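You operate a simulated robot arm through the tools that you are given. There is no shell and no other tool. Be economical: measure what you need, move in short steps, check, and stop when the job is done.

You are at the controls of a simulated robot arm. One attempt, no reset.

Task
Slacken both nuts on the old flange.
Fine: first brush oil from the oil pad over the silver nut's chalk patch and stand the blue oil brush back; red wash spanner on the red nut, silver spanner on the silver one once its crust has gone; both put back.
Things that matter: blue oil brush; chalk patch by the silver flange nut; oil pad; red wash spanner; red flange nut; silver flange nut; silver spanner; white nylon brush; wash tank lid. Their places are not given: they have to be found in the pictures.

Only the result counts: the job must be done as asked and must still hold three seconds after the hand-in. Knocking over, shifting, dropping, spilling or breaking anything else fails it.

Robot
A 7-joint arm with a two-finger parallel gripper, fixed in place. Base frame: the origin is at the foot of the arm, x ahead of it, y to its left, z up. Readings come in cm, rad, newtons and seconds.
With the tool pointing down near the work surface it reaches from about 12 to 66 cm from the base axis. Its first joint turns from -1.152 to 1.152 rad. Payload 2.4 kg.
The tool frame sits at the grasp point between the pads (the TCP): z along the fingers, y along the line on which they close. The tips reach 3 cm beyond it. The gripper opens to 9.4 cm. The fingers are 2.8 cm wide and 1 cm thick; the gripper's body (5 by 9.6 cm) begins 5.5 cm behind the TCP.
Orientation is that of the tool frame in the base frame, as [roll, pitch, yaw] about the fixed x, y, z axes, in that order (R = Rz(yaw) Ry(pitch) Rx(roll)). With the fingers straight down and closing along the base's y, the tool's x points along the base's -x, its y along +y and its z along -z.

Tools
- The arm moves only by the tool arm_command. Its argument "deltas" is text: rows parted by semicolons, each of 7 numbers parted by spaces: the gripper command, from -1 (shut) to 1 (fully open), values between in proportion, then the shift along the base's x, y, z in cm, then the turn, a rotation vector about the base's x, y, z in rad. In form: gripper dx dy dz rx ry rz; .... A call has 1 to 10 rows; each row shifts and turns the commanded pose from where the row before left it. Each row takes 0.2 s and may step no farther than 5 cm and 0.15 rad from the row before; otherwise, or with a gripper value out of range, the whole call is refused. A pose out of reach is approached as far as the arm can. The call stops where the force on the tool passes 50 N (or 10 N more than at its start, if that is more) or the arm is blocked; 0.2 s more then pass. Each finger travels about 15.3 cm/s and halts on what it meets, pressing with about 43 N; the grip force reading is that of the motor and also rises with nothing between the fingers. The clock runs only during rows and for 0.2 s after the last one: add rows that do not move to give the fingers time. It gives the time, the measured TCP pose, the force on the tool (base axes), the opening and the grip force at its end, in the units of the frame above (readings bear some noise).
- Cameras (640 x 400 px; columns grow to the right, rows downward): "scene" is fixed at [3.92, 48.45, 143.17]; the picture's right is [-0.69, -0.72, 0.00], its down [-0.49, 0.47, -0.73] and it looks along [0.53, -0.51, -0.68] (base axes); focal length 326 px, centre (320, 200). "wrist" rides on the gripper at [-3.7, 0, -5.8] in the tool frame; the picture's right is [0.00, -1.00, 0.00], its down [0.97, 0.00, -0.24] and it looks along [0.24, 0.00, 0.97] (tool axes); focal length 218 px, centre (320, 200).
- camera(camera): a new picture of that camera. It takes no simulated time.
- probe_pixels(camera, pixels): for up to 12 pixels [column, row] of the newest picture of that camera ("zoom" is the newest enlarged one), the place [x, y, z] in the base frame of the surface seen there, good to about 0.3 cm. It takes no simulated time.
- inspect(camera, box): a new picture of the part [left, top, right, bottom] of that camera's present view, enlarged. It takes no simulated time.
- sign_off(): hands the job in; it is judged then, once.

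Go step by step. Measure first, check grasps and placings, and put right what went wrong. The budget is 80 turns and 46 pictures, counting those below and the enlarged ones. Unless the task says otherwise, let go and move clear before handing in, and close with one line.

The tools are called after "Call:" as name(argument=value, ...) on one line, values as JSON. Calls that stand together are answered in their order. arm_command: Moves the arm, as the interface text tells. Its arguments: {"type":"object","properties":{"deltas":{"type":"string"}},"required":["deltas"]} The other tools are called the same way: camera (camera) takes a picture; probe_pixels (camera, pixels) gives the place of the surface under pixels of a picture; inspect (camera, box) takes an enlarged picture of a part of a camera's view; sign_off () hands the job in.

At the start:

```text
clock: 0.0
ee_pos: [43.89, 0.12, 108.96]
orientation: [3.142, 0.0, -3.141]
ft_force: [-0.3, 1.1, 0.0]
width: 9.39
grip_force: 0.1
```

scene: 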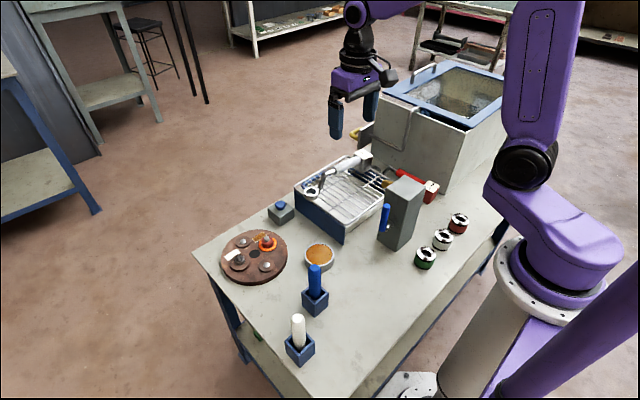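
wrist: 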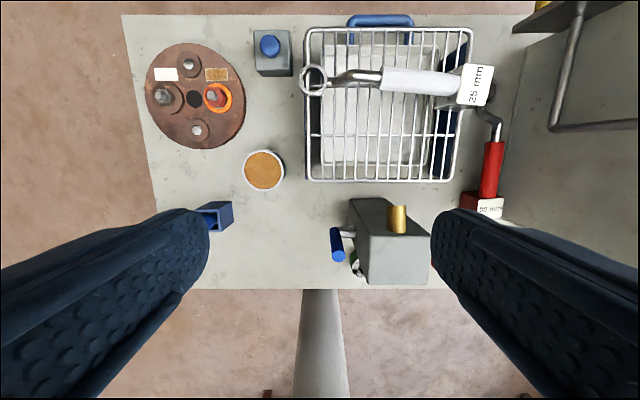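

The pictures show the flange disc at scene (253,257), the oil pad at (319,257), the blue brush at (315,285) and the white brush at (299,335). The spanners lie around the basket. I'll enlarge these areas first.

Call:
inspect(camera="scene", box=[200, 190, 360, 290])

Call:
inspect(camera="wrist", box=[280, 10, 540, 230])

Call:
inspect(camera="scene", box=[290, 130, 450, 250])

Call:
inspect(camera="wrist", box=[130, 30, 300, 200])

```text
4.00 times, centred on (280, 240) of scene
```

zoom: 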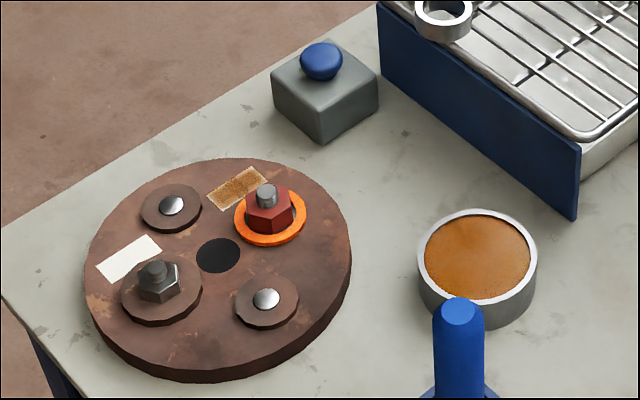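

```text
1.82 times, centred on (410, 120) of wrist
```

zoom: 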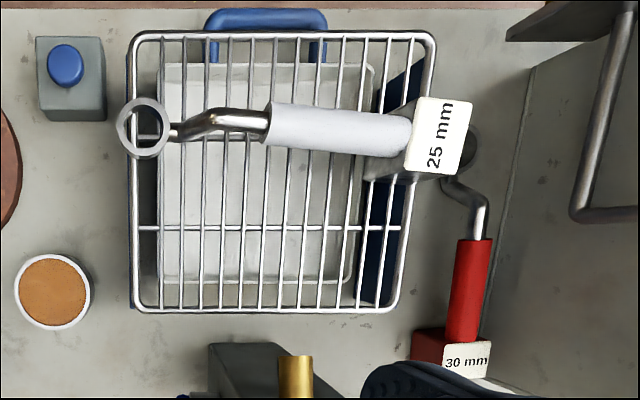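

```text
3.33 times, centred on (370, 190) of scene
```

zoom: 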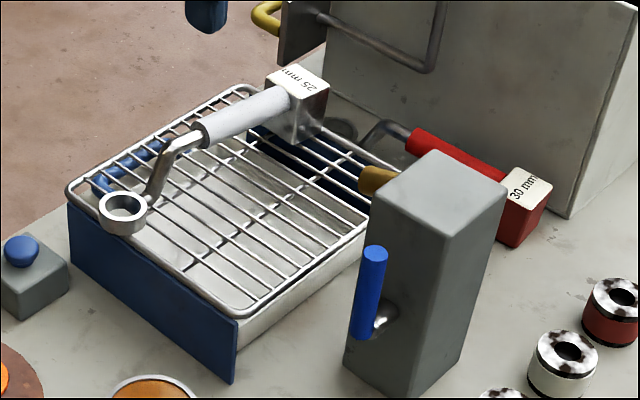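

```text
2.35 times, centred on (215, 115) of wrist
```

zoom: 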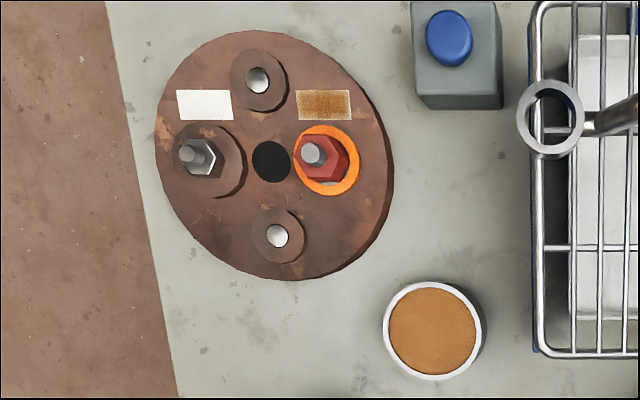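

The silver spanner (25 mm) runs over the basket from the ring at wrist (314,80) to its block at (475,85). The red spanner (30 mm) lies beside the tank. I'll take fresh pictures and probe the key points.

Call:
probe_pixels(camera="wrist", pixels=[[165, 97], [216, 95], [166, 74], [263, 170], [313, 80], [350, 76], [400, 80], [440, 84], [475, 85], [494, 150], [490, 185], [488, 208]])

Call:
probe_pixels(camera="scene", pixels=[[315, 267], [315, 285], [315, 300], [299, 318], [299, 350], [319, 257], [253, 257], [362, 160], [377, 160], [431, 186], [405, 174], [388, 160]])

Call:
inspect(camera="scene", box=[340, 50, 520, 210])

Call:
inspect(camera="scene", box=[270, 250, 360, 370])

```text
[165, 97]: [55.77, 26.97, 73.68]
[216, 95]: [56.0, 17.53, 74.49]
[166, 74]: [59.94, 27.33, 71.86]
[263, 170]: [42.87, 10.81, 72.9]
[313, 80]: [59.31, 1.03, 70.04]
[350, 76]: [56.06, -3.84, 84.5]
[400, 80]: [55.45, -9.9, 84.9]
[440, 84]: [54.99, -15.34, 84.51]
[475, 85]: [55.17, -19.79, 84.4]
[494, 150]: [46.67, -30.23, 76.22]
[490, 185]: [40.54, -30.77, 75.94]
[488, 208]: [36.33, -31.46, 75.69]
```

```text
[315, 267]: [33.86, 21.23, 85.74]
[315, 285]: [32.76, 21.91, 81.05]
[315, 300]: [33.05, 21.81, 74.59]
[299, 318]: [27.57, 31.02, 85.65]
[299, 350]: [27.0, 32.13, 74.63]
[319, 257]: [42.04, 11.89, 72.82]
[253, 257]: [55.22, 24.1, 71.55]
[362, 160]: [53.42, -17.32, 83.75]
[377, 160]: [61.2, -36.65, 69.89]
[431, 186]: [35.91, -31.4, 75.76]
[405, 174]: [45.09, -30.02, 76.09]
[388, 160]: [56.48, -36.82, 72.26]
```

```text
2.50 times, centred on (430, 130) of scene
```

zoom: 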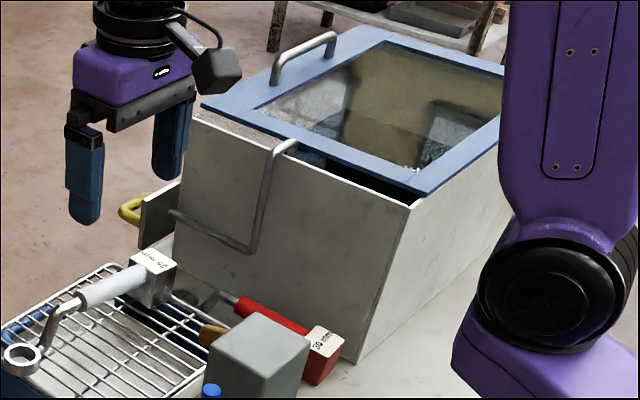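

```text
3.33 times, centred on (315, 310) of scene
```

zoom: 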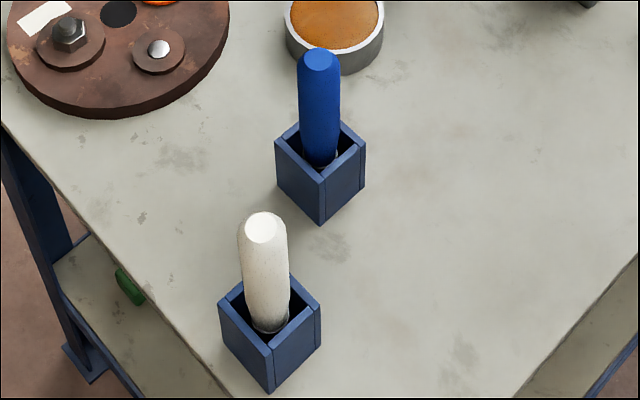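

The blue brush handle's axis is near (33.9, 21.1), with its top at z≈85.8 (scene (315,267)). I'll move above it and look with the wrist camera.

Call:
arm_command(deltas="0.4 -1.7 3.5 -1.9 0 0 0;0.4 -1.7 3.5 -1.9 0 0 0;0.4 -1.7 3.5 -1.9 0 0 0;0.4 -1.7 3.5 -1.9 0 0 0;0.4 -1.7 3.5 -1.9 0 0 0;0.4 -1.5 3.5 -1.5 0 0 0;0.4 0 0 0 0 0 0")

Call:
camera(camera="wrist")

```text
clock: 1.6
ee_pos: [34.06, 21.09, 98.19]
orientation: [3.142, 0.0, -3.14]
ft_force: [0.1, -0.2, 0.7]
width: 6.59
grip_force: 0.1
```

```text
37 pictures are left
```

wrist: 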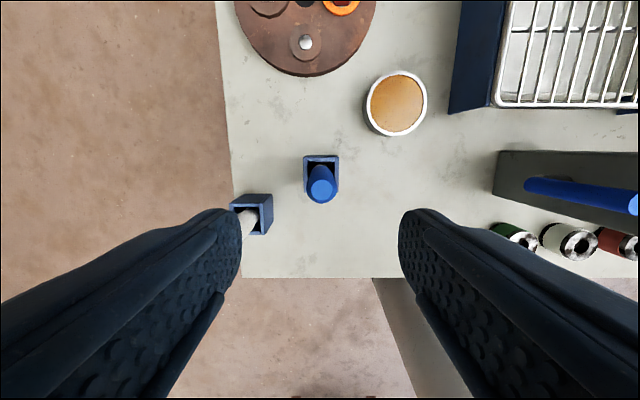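

The brush top is at wrist (321,182), centred between the fingers in y. I'll probe its axis, the holder rim and the oil pad.

Call:
probe_pixels(camera="wrist", pixels=[[321, 182], [310, 184], [333, 184], [321, 170], [321, 195], [321, 157], [306, 165], [337, 165], [396, 103], [370, 103], [422, 103], [306, 44]])

```text
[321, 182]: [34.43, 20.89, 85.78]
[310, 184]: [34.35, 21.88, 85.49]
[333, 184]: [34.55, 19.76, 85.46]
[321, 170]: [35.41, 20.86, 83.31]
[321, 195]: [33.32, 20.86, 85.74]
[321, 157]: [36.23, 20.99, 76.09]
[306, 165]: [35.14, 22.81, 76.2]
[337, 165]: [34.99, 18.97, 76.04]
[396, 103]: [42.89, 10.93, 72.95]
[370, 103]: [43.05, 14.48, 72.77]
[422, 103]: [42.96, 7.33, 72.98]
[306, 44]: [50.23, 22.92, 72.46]
```

The brush axis is about (34.2, 20.9), the rim is at z 76, and the pad centre is (43, 10.9, 72.9). I'll descend to z 81.5 and close.

Call:
arm_command(deltas="0.4 0.1 -0.2 -4.2 0 0 0;0.4 0 0 -4.2 0 0 0;0.4 0 0 -4.2 0 0 0;0.4 0 0 -4.1 0 0 0;0.4 0 0 0 0 0 0;-1 0 0 0 0 0 0;-1 0 0 0 0 0 0;-1 0 0 0 0 0 0")

```text
clock: 3.4
ee_pos: [34.03, 20.69, 81.54]
orientation: [3.141, 0.0, -3.141]
ft_force: [0.1, 0.4, 0.1]
width: 2.61
grip_force: 43.2
```

The grip holds at 2.61 cm width. I'll lift the brush clear of its holder, carry it above the pad and check.

Call:
arm_command(deltas="-1 0 0 3 0 0 0;-1 0 0 4 0 0 0;-1 0 0 4 0 0 0;-1 3 -3.2 0 0 0 0;-1 3 -3.3 0 0 0 0;-1 3 -3.3 0 0 0 0;-1 0 0 0 0 0 0")

Call:
inspect(camera="scene", box=[200, 140, 400, 320])

```text
clock: 5.0
ee_pos: [43.15, 10.93, 92.24]
orientation: [-3.141, -0.001, -3.142]
ft_force: [-0.8, 0.1, -0.3]
width: 2.6
grip_force: 42.8
```

```text
2.22 times, centred on (300, 230) of scene
```

zoom: 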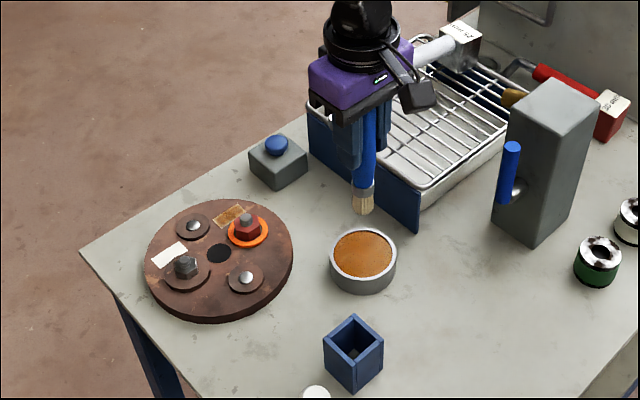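

The brush hangs straight. I'll probe its tip at zoom (362,210) for its length.

Call:
probe_pixels(camera="zoom", pixels=[[362, 209], [364, 213], [362, 185], [362, 195]])

```text
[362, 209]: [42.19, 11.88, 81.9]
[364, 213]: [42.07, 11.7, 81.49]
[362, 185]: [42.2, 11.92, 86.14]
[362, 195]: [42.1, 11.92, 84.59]
```

The tip is about 10.8 cm below the TCP, so it meets the pad (72.9) at TCP z≈83.8. I'll lower it gently and rub slightly.

Call:
arm_command(deltas="-1 0 0 -4 0 0 0;-1 0 0 -3.5 0 0 0;-1 0 0 -0.6 0 0 0;-1 0 0 -0.3 0 0 0;-1 0 0 -0.2 0 0 0;-1 0 0 0 0 0 0")

```text
clock: 6.1
ee_pos: [43.03, 11.04, 84.18]
orientation: [-3.141, 0.001, -3.14]
ft_force: [-3.0, -0.1, 12.0]
width: 2.59
grip_force: 42.8
stopped in row 5: the force on the tool passed its limit (the readings are from after the stop); the commanded pose is now the measured one
```

Contact came at z≈84.2, so the tip is about 11.3 cm below the TCP. I'll rub sideways and lift to see whether the bristles took oil.

Call:
arm_command(deltas="-1 0.8 0 0 0 0 0;-1 -0.8 0 0 0 0 0;-1 -0.8 0 0 0 0 0;-1 0.8 0 0 0 0 0;-1 0 0 0 0 0 0;-1 0 0 3 0 0 0;-1 0 0 4 0 0 0;-1 0 0 0 0 0 0")

Call:
inspect(camera="scene", box=[200, 180, 360, 280])

```text
clock: 7.9
ee_pos: [43.31, 11.06, 91.06]
orientation: [3.141, 0.001, 3.14]
ft_force: [0.7, -0.5, -0.6]
width: 2.58
grip_force: 42.7
```

```text
4.00 times, centred on (280, 230) of scene
```

zoom: 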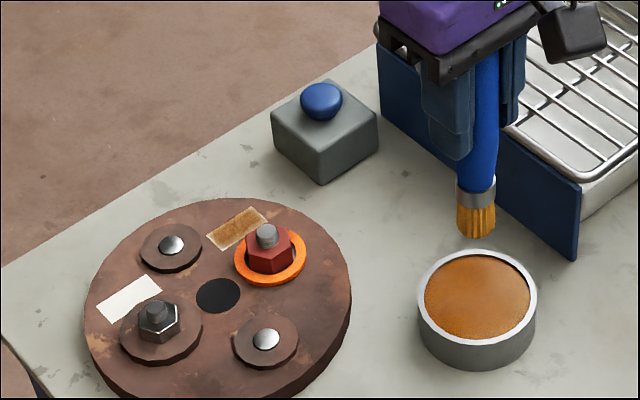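

The bristles are now oily. I'll probe the chalk patch corners and the nuts in this zoom before brushing.

Call:
probe_pixels(camera="zoom", pixels=[[129, 298], [97, 303], [147, 276], [160, 290], [112, 322], [157, 303], [157, 325], [266, 230], [265, 262], [172, 243], [218, 296], [266, 344]])

```text
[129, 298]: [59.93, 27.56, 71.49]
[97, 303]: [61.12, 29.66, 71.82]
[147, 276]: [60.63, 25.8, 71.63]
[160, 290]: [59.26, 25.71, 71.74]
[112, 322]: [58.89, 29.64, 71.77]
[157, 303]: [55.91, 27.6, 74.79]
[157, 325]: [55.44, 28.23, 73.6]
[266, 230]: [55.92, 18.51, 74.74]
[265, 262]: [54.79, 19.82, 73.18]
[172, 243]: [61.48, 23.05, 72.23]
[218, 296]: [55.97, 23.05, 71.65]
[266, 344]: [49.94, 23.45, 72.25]
```

The patch spans x 58.9–61.1 and y 25.7–29.7, at z 71.6. I'll carry the brush over its centre (60, 27.7) at height and check how far the arm reaches.

Call:
arm_command(deltas="-1 2.8 2.8 0 0 0 0;-1 2.8 2.8 0 0 0 0;-1 2.8 2.8 0 0 0 0;-1 2.8 2.8 0 0 0 0;-1 2.8 2.8 -1 0 0 0;-1 2.6 2.6 -1 0 0 0;-1 0 0 0 0 0 0;-1 0 0 0 0 0 0")

```text
clock: 9.7
ee_pos: [59.86, 27.36, 89.32]
orientation: [3.141, 0.001, 3.141]
ft_force: [0.1, 1.0, -1.1]
width: 2.6
grip_force: 43.0
```

The arm reaches it. I'll descend until the bristles touch, at z≈83.

Call:
arm_command(deltas="-1 0 0 -3 0 0 0;-1 0 0 -2.5 0 0 0;-1 0 0 -0.5 0 0 0;-1 0 0 -0.3 0 0 0;-1 0 0 -0.2 0 0 0;-1 0 0 -0.2 0 0 0;-1 0 0 0 0 0 0")

```text
clock: 11.3
ee_pos: [60.14, 27.76, 82.9]
orientation: [3.136, 0.012, -3.141]
ft_force: [-8.4, -2.9, 48.6]
width: 2.59
grip_force: 43.4
```

It is in contact with a 48 N push. I'll ease up a little and stroke over the patch in y.

Call:
arm_command(deltas="-1 0 0 0.2 0 0 0;-1 0 0.7 0 0 0 0;-1 0 0.7 0 0 0 0;-1 0 -0.7 0 0 0 0;-1 0 -0.7 0 0 0 0;-1 0 -0.7 0 0 0 0;-1 0 -0.7 0 0 0 0;-1 0 0.7 0 0 0 0;-1 0 0.7 0 0 0 0")

Call:
inspect(camera="scene", box=[200, 180, 360, 280])

```text
clock: 13.3
ee_pos: [59.94, 27.16, 82.76]
orientation: [-3.141, 0.008, 3.138]
ft_force: [-1.1, -12.0, 33.3]
width: 2.61
grip_force: 42.5
```

```text
4.00 times, centred on (280, 230) of scene
```

zoom: 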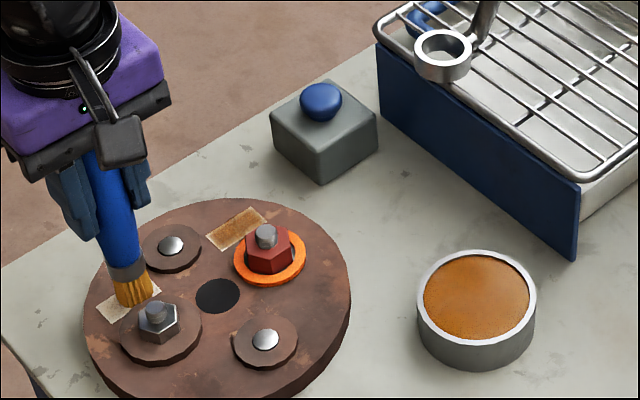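

The patch has turned beige, so it is only partly oiled. I'll keep stroking.

Call:
arm_command(deltas="-1 0 0.7 0 0 0 0;-1 0 0.7 0 0 0 0;-1 0 -0.7 0 0 0 0;-1 0 -0.7 0 0 0 0;-1 0 -0.7 0 0 0 0;-1 0 -0.7 0 0 0 0;-1 0 0.7 0 0 0 0;-1 0 0.7 0 0 0 0;-1 0 0.7 0 0 0 0;-1 0 0.7 0 0 0 0")

Call:
arm_command(deltas="-1 0 -0.7 0 0 0 0;-1 0 -0.7 0 0 0 0;-1 0 -0.7 0 0 0 0;-1 0 -0.7 0 0 0 0;-1 0 0.7 0 0 0 0;-1 0 0.7 0 0 0 0;-1 0 0 2 0 0 0;-1 0 0 4 0 0 0;-1 -2 -3 1 0 0 0;-1 -3 -3 0 0 0 0")

Call:
inspect(camera="scene", box=[200, 180, 360, 280])

```text
clock: 15.5
ee_pos: [59.77, 29.23, 82.9]
orientation: [3.138, 0.008, -3.141]
ft_force: [5.0, -8.8, 30.0]
width: 2.63
grip_force: 43.6
```

```text
clock: 17.7
ee_pos: [54.85, 21.98, 89.69]
orientation: [-3.14, 0.001, -3.139]
ft_force: [0.0, 0.0, -1.3]
width: 2.61
grip_force: 43.0
```

```text
4.00 times, centred on (280, 230) of scene
```

zoom: 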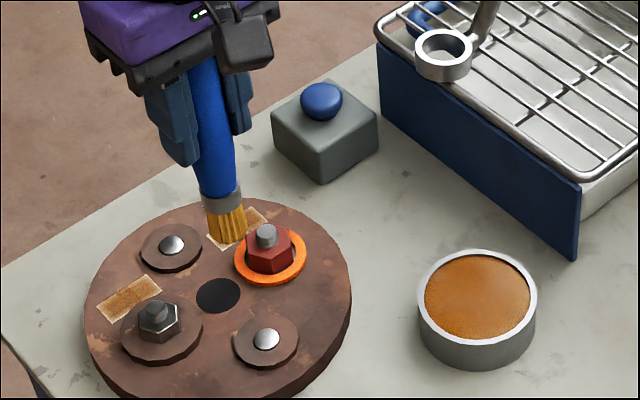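

The patch is now brown like the red nut's patch. I'll carry the brush back over its holder at (34.05, 20.7).

Call:
arm_command(deltas="-1 -4.2 -0.3 1 0 0 0;-1 -4.2 -0.3 1 0 0 0;-1 -4.2 -0.3 0 0 0 0;-1 -4.2 -0.3 0 0 0 0;-1 -4.0 -0.1 0 0 0 0;-1 0 0 0 0 0 0;-1 0 0 0 0 0 0")

Call:
camera(camera="wrist")

```text
clock: 19.3
ee_pos: [33.95, 20.66, 91.72]
orientation: [3.141, 0.001, -3.139]
ft_force: [0.2, 0.6, -0.9]
width: 2.6
grip_force: 43.3
```

```text
32 pictures are left
```

wrist: 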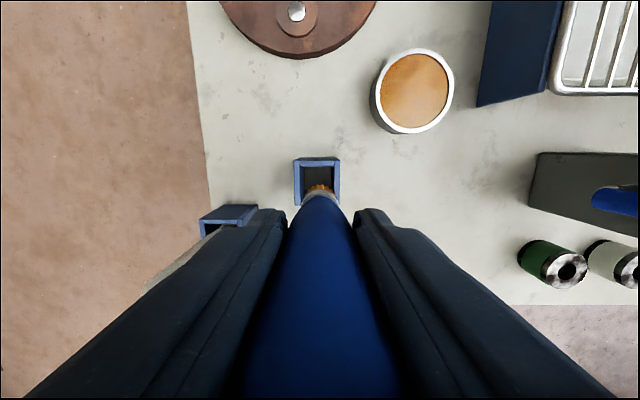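

The tip lines up with the opening at (318,185). I'll lower it to z≈81.6, release and rise.

Call:
arm_command(deltas="-1 0.1 0 -4 0 0 0;-1 0 0 -3.5 0 0 0;-1 0 0 -1.5 0 0 0;-1 0 0 -0.7 0 0 0;-1 0 0 -0.3 0 0 0;-1 0 0 0 0 0 0")

```text
clock: 20.2
ee_pos: [33.99, 20.59, 82.64]
orientation: [3.14, 0.003, -3.139]
ft_force: [-2.5, -1.3, 16.8]
width: 2.63
grip_force: 43.1
stopped in row 4: the force on the tool passed its limit (the readings are from after the stop); the commanded pose is now the measured one
```

It stopped about 1 cm early at z 82.64. I'll look at the holder.

Call:
inspect(camera="scene", box=[270, 240, 360, 330])

Call:
inspect(camera="wrist", box=[220, 100, 420, 240])

```text
4.44 times, centred on (315, 285) of scene
```

zoom: 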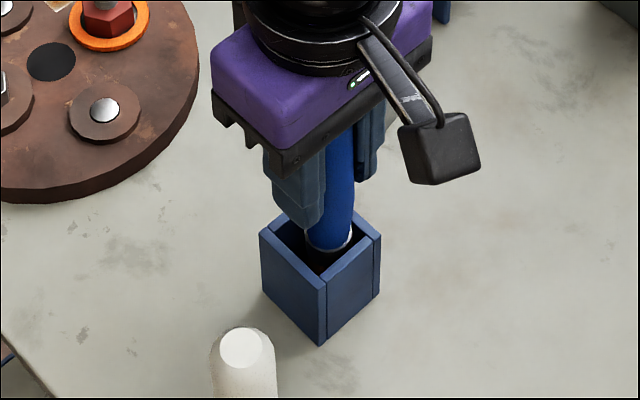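

```text
2.86 times, centred on (320, 170) of wrist
```

zoom: 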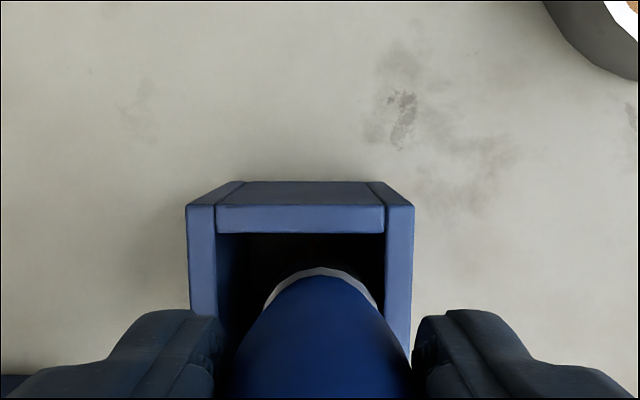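

The brush looks nearer the −x side of the holder. I'll probe the rim and brush to get the offset.

Call:
probe_pixels(camera="zoom", pixels=[[300, 218], [200, 225], [400, 225], [200, 300], [400, 300], [320, 272], [270, 300], [374, 300], [320, 300]])

```text
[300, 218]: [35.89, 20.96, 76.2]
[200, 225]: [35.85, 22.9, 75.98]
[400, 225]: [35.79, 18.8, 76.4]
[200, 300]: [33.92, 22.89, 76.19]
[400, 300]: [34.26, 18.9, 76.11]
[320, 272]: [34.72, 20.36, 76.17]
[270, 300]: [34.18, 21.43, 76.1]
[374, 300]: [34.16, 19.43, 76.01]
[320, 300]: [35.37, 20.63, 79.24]
```

The brush axis is at about (33.5, 20.4) and the holder centre at (33.85, 20.87). I'll lift slightly, shift by (+0.35, +0.45) and lower again.

Call:
arm_command(deltas="-1 0 0 1.5 0 0 0;-1 0.35 0.45 0 0 0 0;-1 0 0 0 0 0 0;-1 0 0 -1 0 0 0;-1 0 0 -0.5 0 0 0;-1 0 0 -0.4 0 0 0;-1 0 0 -0.3 0 0 0;-1 0 0 -0.2 0 0 0;-1 0 0 -0.2 0 0 0")

```text
clock: 22.2
ee_pos: [34.46, 21.09, 81.36]
orientation: [3.141, 0.004, 3.14]
ft_force: [0.6, 0.0, -1.0]
width: 2.6
grip_force: 43.3
```

It now slides in freely. I'll lower it a bit more until it touches the bottom.

Call:
arm_command(deltas="-1 0 0 -0.2 0 0 0;-1 0 0 -0.2 0 0 0;-1 0 0 -0.2 0 0 0;-1 0 0 0 0 0 0")

```text
clock: 22.9
ee_pos: [34.34, 21.13, 81.11]
orientation: [3.141, 0.004, -3.14]
ft_force: [-1.5, -1.7, 19.3]
width: 2.57
grip_force: 42.8
stopped in row 3: the force on the tool passed its limit (the readings are from after the stop); the commanded pose is now the measured one
```

The brush is seated. I'll release and rise, then check the brush and the nut.

Call:
arm_command(deltas="0 0 0 0 0 0 0;0.2 0 0 0 0 0 0;0.2 0 0 0 0 0 0;0.2 0 0 3 0 0 0;0.2 0 0 5 0 0 0;0.2 0 0 5 0 0 0;0.5 2.5 -4 0 0 0 0;0.5 2.5 -4 1 0 0 0;0.5 2.5 -4 1 0 0 0;0.5 2.5 -4 1 0 0 0")

Call:
arm_command(deltas="0.5 0 -4 0 0 0 0;0.5 0 -4 0 0 0 0;0.5 0 -4 0 0 0 0;0.5 0 -4 0 0 0 0;0.5 0 -4 0 0 0 0;0.5 0 -4 0 0 0 0;0.5 0 0 0 0 0 0")

Call:
camera(camera="wrist")

Call:
inspect(camera="scene", box=[200, 210, 360, 360])

```text
clock: 25.1
ee_pos: [44.38, 4.98, 96.74]
orientation: [3.139, 0.005, -3.14]
ft_force: [0.8, -0.3, 1.2]
width: 7.07
grip_force: 0.0
```

```text
clock: 26.7
ee_pos: [44.34, -19.21, 97.21]
orientation: [3.141, 0.002, -3.14]
ft_force: [1.4, -0.1, -0.6]
width: 7.05
grip_force: 0.1
```

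```text
29 pictures are left
```

wrist: 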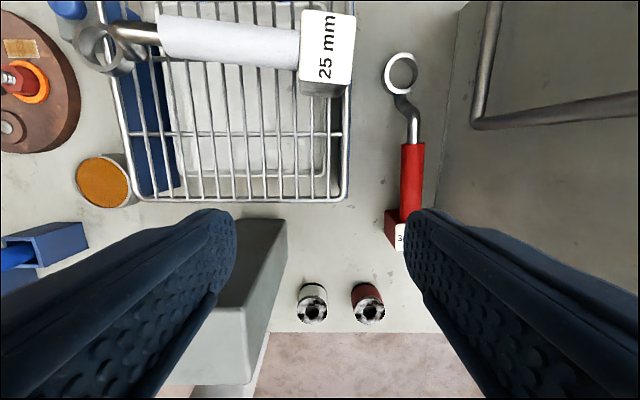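

```text
2.67 times, centred on (280, 285) of scene
```

zoom: 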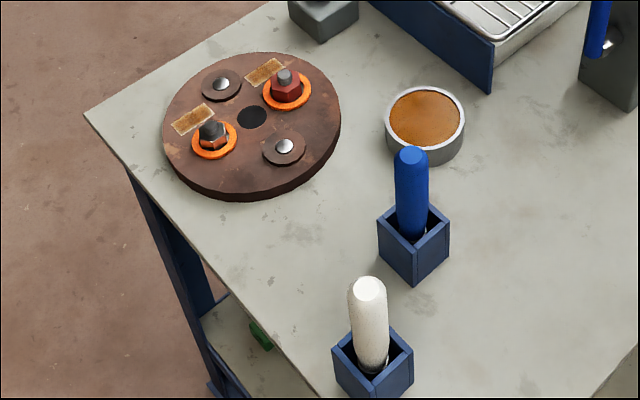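

The crust is gone: an orange ring now shows around the silver nut too, and the brush stands. Next I'll inspect both spanners closely and probe them.

Call:
inspect(camera="wrist", box=[340, 30, 480, 270])

Call:
probe_pixels(camera="wrist", pixels=[[402, 56], [402, 91], [387, 73], [418, 73], [408, 105], [412, 128], [412, 150], [411, 180], [408, 205], [401, 160], [423, 160], [392, 222]])

Call:
probe_pixels(camera="wrist", pixels=[[79, 46], [115, 62], [98, 66], [134, 33], [170, 36], [230, 41], [285, 47], [325, 45], [325, 92], [304, 90], [350, 120], [230, 133]])

Call:
inspect(camera="scene", box=[290, 120, 450, 230])

```text
1.67 times, centred on (410, 150) of wrist
```

zoom: 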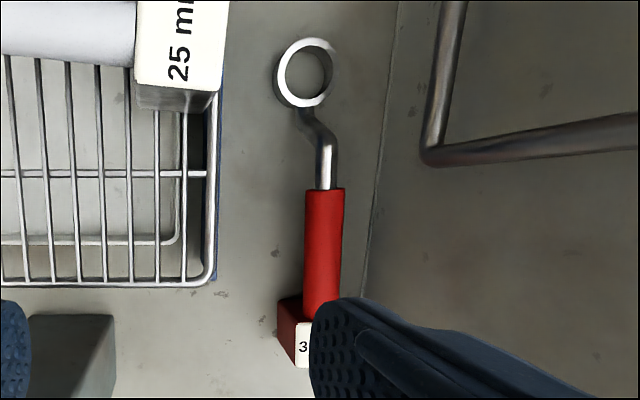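

```text
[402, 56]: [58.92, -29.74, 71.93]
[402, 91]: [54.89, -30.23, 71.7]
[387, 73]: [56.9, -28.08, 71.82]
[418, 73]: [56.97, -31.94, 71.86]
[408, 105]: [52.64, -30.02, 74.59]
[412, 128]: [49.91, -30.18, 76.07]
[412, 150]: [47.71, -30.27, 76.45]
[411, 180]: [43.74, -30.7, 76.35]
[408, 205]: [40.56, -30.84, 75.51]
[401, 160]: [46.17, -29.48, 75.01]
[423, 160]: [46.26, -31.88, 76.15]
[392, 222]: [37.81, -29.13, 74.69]
```

```text
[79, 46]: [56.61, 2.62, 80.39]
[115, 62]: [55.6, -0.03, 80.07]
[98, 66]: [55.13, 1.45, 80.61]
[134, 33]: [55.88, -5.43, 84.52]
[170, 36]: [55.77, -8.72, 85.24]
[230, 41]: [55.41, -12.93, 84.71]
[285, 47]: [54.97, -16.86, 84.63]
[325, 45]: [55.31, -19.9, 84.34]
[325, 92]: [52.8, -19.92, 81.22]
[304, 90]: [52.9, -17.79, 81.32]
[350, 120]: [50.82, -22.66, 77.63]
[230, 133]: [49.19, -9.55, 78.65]
```

```text
3.64 times, centred on (370, 175) of scene
```

zoom: 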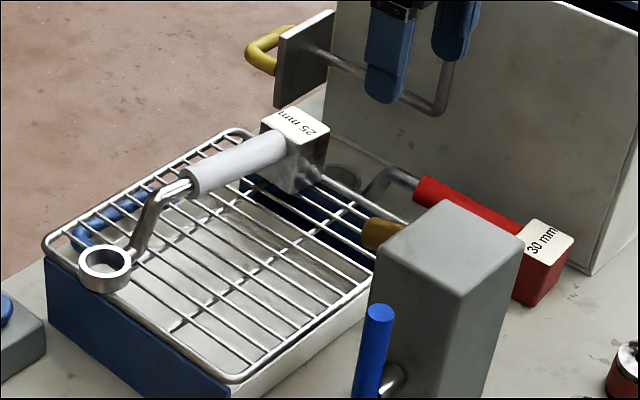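

Each spanner carries its block on its tail. The red ring centre is (57, −30) with top z 71.8, and its handle axis is at y≈−30.6, z≈75. Next I'll measure the clearance to the tank wall and the wire handle.

Call:
probe_pixels(camera="wrist", pixels=[[455, 60], [447, 100], [440, 140], [435, 180], [480, 60], [475, 120], [490, 40], [560, 112], [620, 103], [520, 180], [560, 40], [470, 200]])

Call:
camera(camera="scene")

```text
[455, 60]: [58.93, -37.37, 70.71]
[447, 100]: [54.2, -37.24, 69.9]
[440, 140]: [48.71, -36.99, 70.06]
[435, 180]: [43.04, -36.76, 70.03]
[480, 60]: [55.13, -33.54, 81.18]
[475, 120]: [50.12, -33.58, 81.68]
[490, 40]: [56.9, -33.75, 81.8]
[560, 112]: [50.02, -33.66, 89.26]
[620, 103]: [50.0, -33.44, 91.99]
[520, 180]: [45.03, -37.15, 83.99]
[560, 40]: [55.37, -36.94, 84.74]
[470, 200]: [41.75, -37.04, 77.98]
```

```text
25 pictures are left
```

scene: 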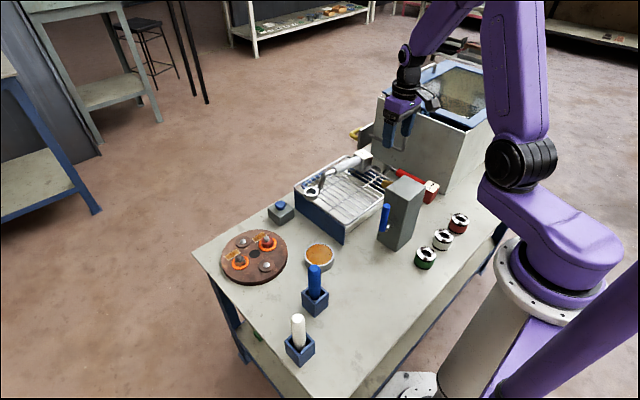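

The tank wall is at y −37.1. The wire handle is at y −33.5 and only for x ≥ 49.5, so grasping at x≈43.8 is clear. The spanner is yawed by about 0.067 rad, so I'll align with that, move above it and look.

Call:
arm_command(deltas="0 -0.2 -4 -1 0 0 0.067;0 -0.2 -4 -1 0 0 0;0 -0.1 -3.7 -1 0 0 0;0 0 0 -4 0 0 0;0 0 0 -4 0 0 0;0 0 0 0 0 0 0")

Call:
camera(camera="wrist")

```text
clock: 28.1
ee_pos: [44.06, -30.51, 86.11]
orientation: [3.139, 0.002, -3.074]
ft_force: [-0.2, -0.3, 0.4]
width: 4.72
grip_force: 0.0
```

```text
24 pictures are left
```

wrist: 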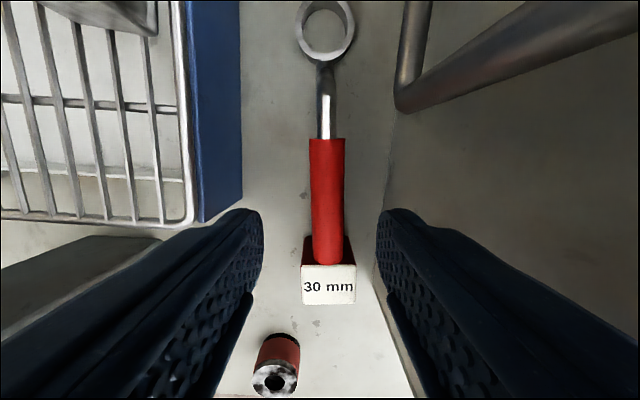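

The spanner is nicely aligned with the fingers. I'll probe the exact handle and block points.

Call:
probe_pixels(camera="wrist", pixels=[[327, 142], [327, 170], [328, 200], [328, 230], [328, 255], [328, 285], [303, 250], [312, 200], [343, 200], [326, 56], [300, 30], [352, 30]])

```text
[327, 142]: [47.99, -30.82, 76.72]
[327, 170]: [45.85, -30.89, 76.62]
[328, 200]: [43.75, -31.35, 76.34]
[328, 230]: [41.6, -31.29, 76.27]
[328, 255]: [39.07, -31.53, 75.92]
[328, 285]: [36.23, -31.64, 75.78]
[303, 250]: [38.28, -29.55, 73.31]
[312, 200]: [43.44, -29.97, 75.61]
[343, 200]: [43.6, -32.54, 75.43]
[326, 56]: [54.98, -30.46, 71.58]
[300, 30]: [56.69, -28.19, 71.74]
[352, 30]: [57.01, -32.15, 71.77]
```

The handle axis at x=44 is y≈−31.2, z≈75.1. I'll lower onto it and close.

Call:
arm_command(deltas="0 0 -0.35 -3 0 0 0;0 0 -0.3 -4 0 0 0;0 0 0 -2 0 0 0;0 0 0 -2 0 0 0;0 0 0 0 0 0 0;-1 0 0 0 0 0 0;-1 0 0 0 0 0 0;-1 0 0 0 0 0 0")

```text
clock: 29.9
ee_pos: [43.78, -31.18, 75.09]
orientation: [3.14, 0.003, -3.075]
ft_force: [0.2, 0.2, -0.3]
width: 3.06
grip_force: 43.1
```

Gripped. I'll lift it with a slight shift away from the wire handle.

Call:
arm_command(deltas="-1 0 0 1 0 0 0;-1 0 0.3 1.5 0 0 0;-1 0 0.5 2.5 0 0 0;-1 0 0.5 3 0 0 0;-1 0 0 4 0 0 0;-1 0 0 4 0 0 0;-1 0 0 4 0 0 0;-1 0 0 0 0 0 0")

Call:
camera(camera="scene")

```text
clock: 31.7
ee_pos: [44.01, -29.61, 95.14]
orientation: [3.139, 0.002, -3.073]
ft_force: [-0.4, 0.1, -3.5]
width: 3.07
grip_force: 43.1
```

```text
23 pictures are left
```

scene: 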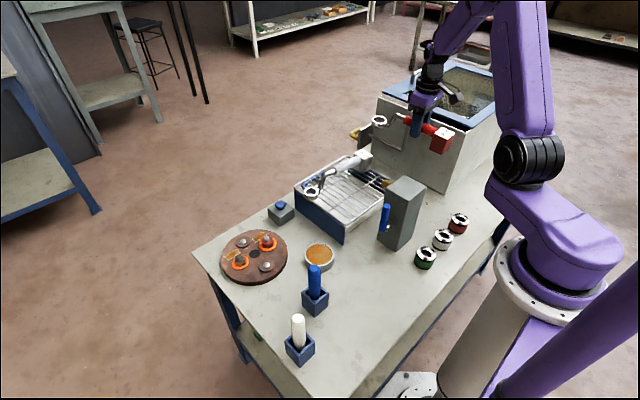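

The spanner came up level, block included. The ring centre sits at (+13.2, +1.0) from the TCP. I'll use it with the handle on the free +y/−x side of the red nut, so I'm carrying it there at height while turning clockwise.

Call:
arm_command(deltas="-1 0.2 4.3 0.5 0 0 -0.05;-1 0.2 4.3 0.5 0 0 -0.09;-1 0.5 4.3 0.5 0 0 -0.1;-1 0.5 4.3 0.5 0 0 -0.1;-1 0.5 4.3 0.5 0 0 -0.1;-1 0.5 4.3 0.5 0 0 -0.1;-1 0.5 4.3 0 0 0 -0.1;-1 0 0 0 0 0 0")

Call:
arm_command(deltas="-1 0.7 4.3 0 0 0 -0.1;-1 0.7 4.3 0 0 0 -0.1;-1 0.7 4.3 0 0 0 -0.1;-1 0.7 4.3 0 0 0 -0.1;-1 0.7 4.3 0 0 0 -0.1;-1 0.6 4.3 0 0 0 -0.1;-1 0.6 4.3 0 0 0 -0.06;-1 0 0 0 0 0 0;-1 0 0 0 0 0 0")

Call:
camera(camera="scene")

```text
clock: 33.5
ee_pos: [46.51, 0.13, 98.24]
orientation: [3.141, 0.004, 2.566]
ft_force: [0.1, -0.4, -3.3]
width: 3.08
grip_force: 43.0
```

```text
clock: 35.5
ee_pos: [51.44, 30.06, 98.13]
orientation: [3.138, 0.003, 1.909]
ft_force: [-0.2, 0.7, -3.4]
width: 3.07
grip_force: 43.2
```

```text
22 pictures are left
```

scene: 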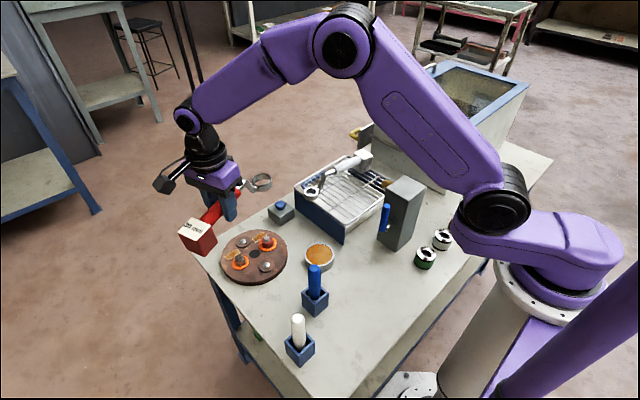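

The ring should now be near (55.9, 17.6), close above the red nut. I'll lower to z 85 and look through the wrist camera to align.

Call:
arm_command(deltas="-1 0 0.5 -4.4 0 0 0;-1 0 0 -4.4 0 0 0;-1 0 0 -4.2 0 0 0;-1 0 0 0 0 0 0")

Call:
inspect(camera="wrist", box=[240, 0, 400, 110])

Call:
inspect(camera="scene", box=[200, 190, 320, 280])

```text
clock: 36.5
ee_pos: [51.69, 30.93, 85.03]
orientation: [3.139, 0.005, 1.909]
ft_force: [-0.2, -0.1, -3.4]
width: 3.08
grip_force: 43.2
```

```text
3.64 times, centred on (320, 55) of wrist
```

zoom: 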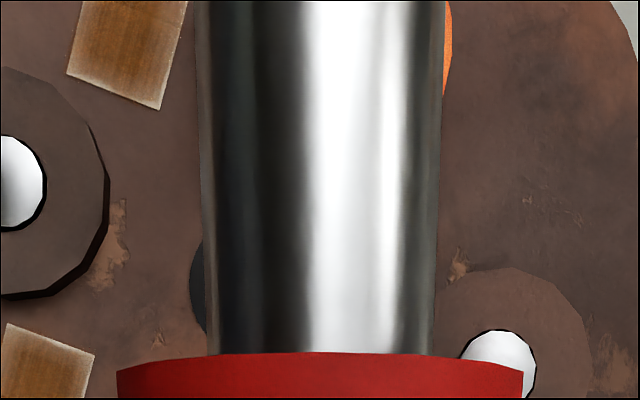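

```text
4.44 times, centred on (260, 235) of scene
```

zoom: 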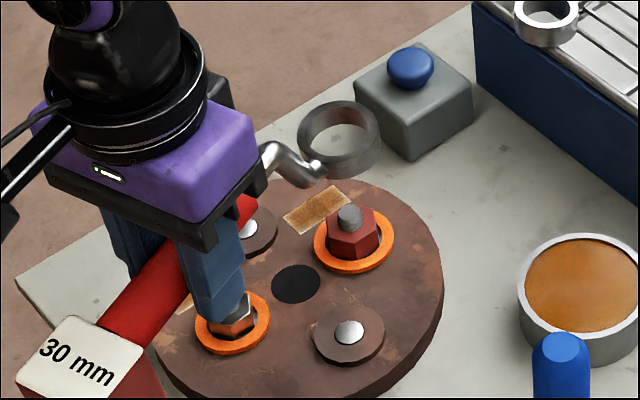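

I'll probe the ring rim and the red stud and nut in this enlarged view.

Call:
probe_pixels(camera="zoom", pixels=[[306, 130], [374, 128], [342, 105], [335, 153], [350, 211], [350, 218], [334, 228], [374, 222], [325, 262], [385, 232], [352, 262], [350, 240]])

```text
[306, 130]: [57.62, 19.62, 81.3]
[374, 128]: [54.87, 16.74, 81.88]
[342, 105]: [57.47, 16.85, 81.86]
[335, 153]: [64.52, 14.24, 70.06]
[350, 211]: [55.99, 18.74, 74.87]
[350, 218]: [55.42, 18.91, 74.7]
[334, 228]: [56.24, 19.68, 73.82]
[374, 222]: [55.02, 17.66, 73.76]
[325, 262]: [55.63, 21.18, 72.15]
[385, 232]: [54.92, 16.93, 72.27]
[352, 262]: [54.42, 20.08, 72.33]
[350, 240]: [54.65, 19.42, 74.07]
```

The ring centre is about (56.2, 18.35) and the nut centre about (56.0, 18.55). I'll correct by (−0.2, +0.15) and lower slowly over the nut.

Call:
arm_command(deltas="-1 -0.2 0.15 -1.5 0 0 0;-1 0 0 -1.5 0 0 0;-1 0 0 -0.7 0 0 0;-1 0 0 -0.5 0 0 0;-1 0 0 -0.5 0 0 0;-1 0 0 -0.5 0 0 0;-1 0 0 -0.4 0 0 0;-1 0 0 -0.3 0 0 0")

Call:
inspect(camera="scene", box=[200, 190, 320, 280])

```text
clock: 38.3
ee_pos: [51.29, 30.95, 79.28]
orientation: [3.139, 0.002, 1.908]
ft_force: [-0.7, -0.6, -3.4]
width: 3.05
grip_force: 42.5
```

```text
4.44 times, centred on (260, 235) of scene
```

zoom: 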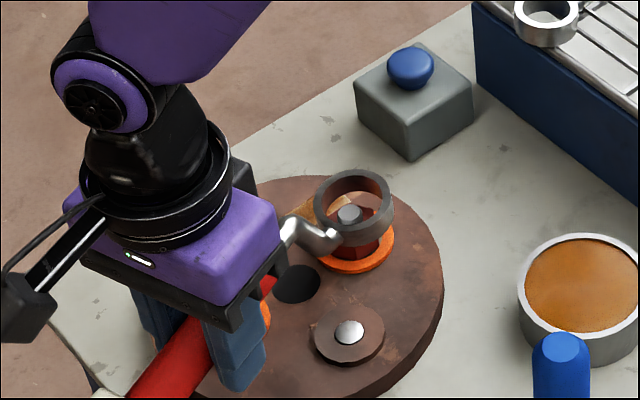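

The ring is just above the nut with the stud visible inside it at (349,213). I'll probe once more for fine centring.

Call:
probe_pixels(camera="zoom", pixels=[[319, 200], [389, 203], [354, 173], [338, 228], [349, 212], [345, 222], [355, 268], [392, 250]])

```text
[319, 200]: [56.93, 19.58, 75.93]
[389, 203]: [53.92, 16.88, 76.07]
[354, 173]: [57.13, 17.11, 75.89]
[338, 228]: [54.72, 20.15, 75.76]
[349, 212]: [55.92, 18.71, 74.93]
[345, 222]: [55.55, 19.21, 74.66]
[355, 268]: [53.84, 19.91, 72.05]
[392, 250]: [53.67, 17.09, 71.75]
```

The ring centre is about (55.75, 18.45) and the stud (56.0, 18.6). I'll nudge (+0.25, +0.1) and go down to contact.

Call:
arm_command(deltas="-1 0.25 0.1 0 0 0 0;-1 0 0 0 0 0 0;-1 0 0 -0.3 0 0 0;-1 0 0 -0.3 0 0 0;-1 0 0 -0.2 0 0 0;-1 0 0 -0.2 0 0 0;-1 0 0 -0.2 0 0 0;-1 0 0 -0.2 0 0 0")

```text
clock: 40.1
ee_pos: [51.47, 31.04, 77.82]
orientation: [3.14, 0.004, 1.91]
ft_force: [-2.2, 3.3, -2.4]
width: 3.07
grip_force: 43.2
```

There is no bottom contact yet, only small side forces, so the ring is around the nut. I'll keep going down gently.

Call:
arm_command(deltas="-1 0 0 -0.2 0 0 0;-1 0 0 -0.2 0 0 0;-1 0 0 -0.2 0 0 0;-1 0 0 -0.2 0 0 0;-1 0 0 0 0 0 0")

Call:
inspect(camera="scene", box=[200, 190, 320, 280])

```text
clock: 41.3
ee_pos: [51.32, 30.96, 77.11]
orientation: [3.138, 0.001, 1.91]
ft_force: [-2.0, 3.7, -1.2]
width: 3.06
grip_force: 42.9
```

```text
4.44 times, centred on (260, 235) of scene
```

zoom: 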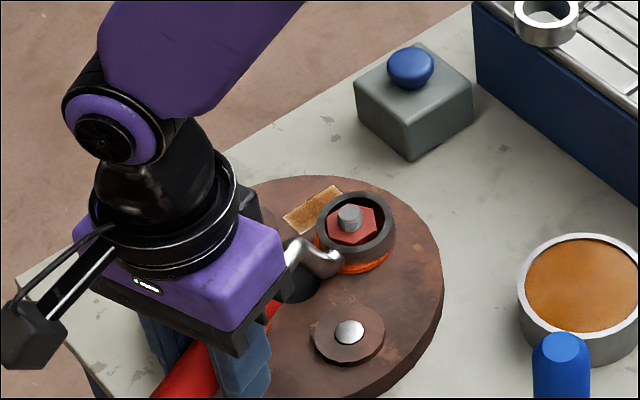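

The ring sits around the red nut. I'll turn it counter-clockwise about the nut in small steps, moving the handle towards −x.

Call:
arm_command(deltas="-1 -0.98 -0.40 0 0 0 0.08;-1 -0.95 -0.48 0 0 0 0.08;-1 -0.91 -0.55 0 0 0 0.08;-1 -0.84 -0.61 0 0 0 0.08;-1 0 0 0 0 0 0")

```text
clock: 42.5
ee_pos: [47.8, 28.87, 76.88]
orientation: [3.141, 0.003, 2.231]
ft_force: [-0.8, 0.7, -2.5]
width: 3.07
grip_force: 43.1
```

It moved freely by 0.32 rad. I'll continue and then check the nut.

Call:
arm_command(deltas="-1 -0.81 -0.69 0 0 0 0.08;-1 -0.75 -0.75 0 0 0 0.08;-1 -0.69 -0.81 0 0 0 0.08;-1 -0.62 -0.86 0 0 0 0.08;-1 -0.55 -0.91 0 0 0 0.08;-1 0 0 0 0 0 0")

Call:
inspect(camera="scene", box=[200, 190, 360, 310])

```text
clock: 43.9
ee_pos: [44.26, 25.01, 76.97]
orientation: [3.139, 0.003, 2.63]
ft_force: [-0.1, -0.3, -3.1]
width: 3.1
grip_force: 43.1
```

```text
3.33 times, centred on (280, 250) of scene
```

zoom: 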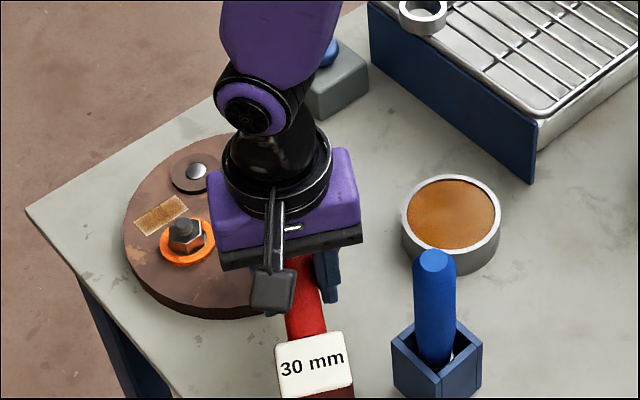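

The nut is hidden behind the gripper. I'll lift straight up and swing aside to see it.

Call:
arm_command(deltas="-1 0 0 2 0 0 0;-1 0 0 4 0 0 0;-1 0 0 4 0 0 0;-1 -2 3 3 0 0 0;-1 -2 4 2 0 0 0;-1 -2 4 0 0 0 0;-1 0 0 0 0 0 0")

Call:
inspect(camera="scene", box=[200, 210, 320, 290])

```text
clock: 45.5
ee_pos: [38.86, 35.83, 92.07]
orientation: [3.14, 0.002, 2.628]
ft_force: [0.0, -0.1, -3.1]
width: 3.05
grip_force: 42.9
```

```text
5.00 times, centred on (260, 250) of scene
```

zoom: 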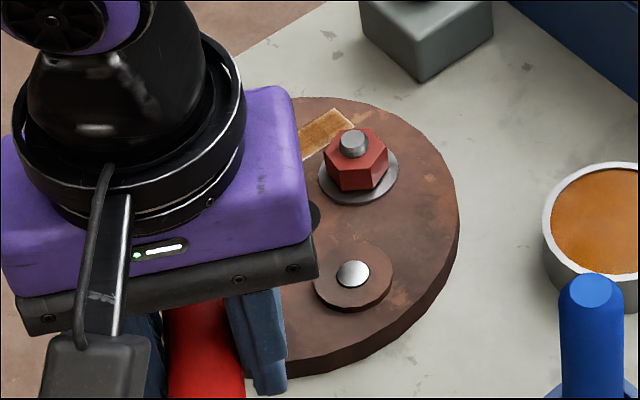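

The orange ring by the red nut has turned grey, so it is slackened. I'll take the red spanner back along the high route.

Call:
arm_command(deltas="-1 0.5 -3 3 0 0 0;-1 0.5 -3.5 3 0 0 0;-1 0.4 -4.5 0 0 0 0.05;-1 0.4 -4.5 0 0 0 0.05;-1 0.4 -4.5 0 0 0 0.05;-1 0.4 -4.5 0 0 0 0.05;-1 0.4 -4.5 0 0 0 0.05;-1 0.4 -4.5 0 0 0 0.05;-1 0.4 -4.5 0 0 0 0.05")

Call:
arm_command(deltas="-1 0.3 -4.5 0 0 0 0.05;-1 0.3 -4.5 0 0 0 0.05;-1 0.3 -4.5 0 0 0 0.05;-1 0.2 -4.5 0 0 0 0.05;-1 0 -4.5 0 0 0 0.03;-1 0 -4.4 0 0 0 0;-1 0 0 0 0 0 0;-1 0 0 0 0 0 0")

```text
clock: 47.5
ee_pos: [42.35, -1.85, 97.67]
orientation: [3.14, 0.003, 2.979]
ft_force: [-0.7, 0.2, -2.2]
width: 3.1
grip_force: 42.6
```

```text
clock: 49.3
ee_pos: [43.16, -29.02, 97.76]
orientation: [3.14, 0.004, -3.075]
ft_force: [-0.6, 0.7, -3.2]
width: 3.07
grip_force: 42.7
```

I'll descend at y≈−29.9, clear of the wire handle, then slide into the original spot.

Call:
arm_command(deltas="-1 0.5 -0.5 -4 0 0 0;-1 0.1 -0.4 -4 0 0 0;-1 0 0 -4 0 0 0;-1 0 -0.4 -4 0 0 0;-1 0 -0.4 -2.5 0 0 0;-1 0 -0.4 -1.5 0 0 0;-1 0 0 0 0 0 0")

```text
clock: 50.9
ee_pos: [44.08, -31.13, 77.84]
orientation: [3.139, 0.005, -3.075]
ft_force: [-0.2, -0.8, -2.1]
width: 3.08
grip_force: 43.0
```

Call:
arm_command(deltas="-1 -0.3 0 -1.2 0 0 0;-1 0 0 -0.8 0 0 0;-1 0 0 -0.3 0 0 0;-1 0 0 -0.3 0 0 0;-1 0 0 -0.2 0 0 0;-1 0 0 -0.2 0 0 0;-1 0 0 0 0 0 0")

```text
clock: 52.5
ee_pos: [43.65, -31.11, 75.07]
orientation: [3.138, 0.005, -3.075]
ft_force: [-9.9, 7.2, 42.9]
width: 3.09
grip_force: 42.5
```

It has touched down at (43.65, −31.11, 75.07), essentially the original pose. I'll release, rise and look.

Call:
arm_command(deltas="-1 0 0 0.1 0 0 0;-0.2 0 0 0 0 0 0;0 0 0 0 0 0 0;0 0 0 0 0 0 0;0 0 0.05 4 0 0 0;0 0 0.1 4 0 0 0;0 0 1 4 0 0 0;0 0 2 4 0 0 0;0.3 0 4 3 0 0 0;0.3 0 0 0 0 0 0")

Call:
camera(camera="wrist")

```text
clock: 54.7
ee_pos: [43.46, -23.68, 94.34]
orientation: [3.139, 0.002, -3.074]
ft_force: [-0.1, -0.5, 0.4]
width: 6.12
grip_force: 0.1
```

```text
15 pictures are left
```

wrist: 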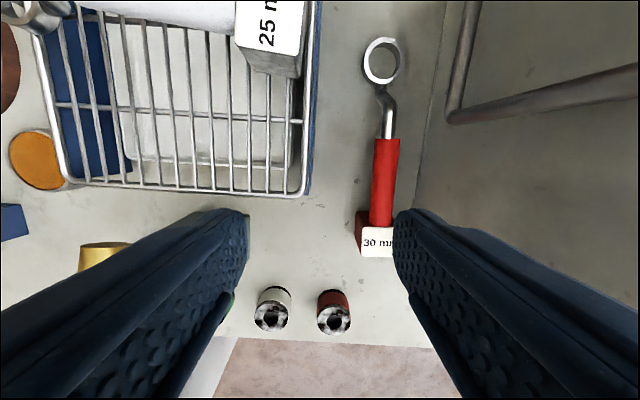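

The red spanner is back in place. Next, the silver spanner: I'll move above its handle, near (55.5, −11), turning about +1.43 rad to match it.

Call:
arm_command(deltas="0.3 1.2 1.3 0.4 0 0 0.143;0.3 1.2 1.3 0.4 0 0 0.143;0.3 1.2 1.3 0.4 0 0 0.143;0.3 1.2 1.3 0.4 0 0 0.143;0.3 1.2 1.3 0 0 0 0.143;0.3 1.2 1.3 0 0 0 0.143;0.3 1.2 1.3 0 0 0 0.143;0.3 1.2 1.3 0 0 0 0.143;0.3 1.2 1.3 0 0 0 0.143;0.3 1.2 1.3 0 0 0 0.143")

Call:
camera(camera="wrist")

```text
clock: 56.9
ee_pos: [55.76, -11.07, 95.69]
orientation: [3.14, 0.001, -1.644]
ft_force: [-0.2, 0.5, 0.3]
width: 6.1
grip_force: 0.1
```

```text
14 pictures are left
```

wrist: 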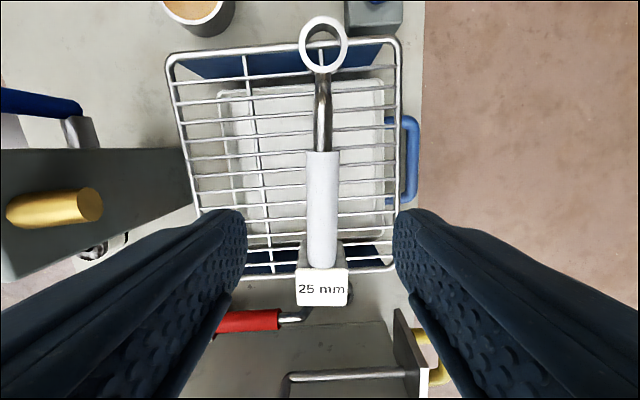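

The spanner is nearly aligned with the image's column axis. I'll probe its ring and handle.

Call:
probe_pixels(camera="wrist", pixels=[[323, 20], [324, 69], [304, 44], [344, 44], [322, 155], [322, 185], [321, 215], [321, 245], [308, 200], [336, 200], [321, 285], [305, 255]])

```text
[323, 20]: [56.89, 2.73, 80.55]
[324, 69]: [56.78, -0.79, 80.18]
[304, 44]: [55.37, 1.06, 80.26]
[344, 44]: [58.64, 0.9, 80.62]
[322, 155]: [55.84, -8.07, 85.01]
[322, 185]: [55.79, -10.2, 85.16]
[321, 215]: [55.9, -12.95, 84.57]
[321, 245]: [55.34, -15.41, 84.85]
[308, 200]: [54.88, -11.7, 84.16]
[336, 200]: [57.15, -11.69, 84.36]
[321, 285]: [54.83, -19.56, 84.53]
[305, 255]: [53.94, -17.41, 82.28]
```

The ring centre is (56.9, 1.0) and the handle axis at y −11.7 is x≈56.0, z≈83.7. I'll lower and grip.

Call:
arm_command(deltas="0.1 0.1 -0.3 -4 0 0 0;0.1 0.1 -0.3 -4 0 0 0;0.1 0.05 0 -2.5 0 0 0;0.1 0 0 -1.5 0 0 0;0.1 0 0 0 0 0 0;-1 0 0 0 0 0 0;-1 0 0 0 0 0 0;-1 0 0 0 0 0 0")

```text
clock: 58.7
ee_pos: [55.8, -11.61, 83.72]
orientation: [3.14, 0.003, -1.646]
ft_force: [1.5, -0.4, 0.3]
width: 3.06
grip_force: 42.7
```

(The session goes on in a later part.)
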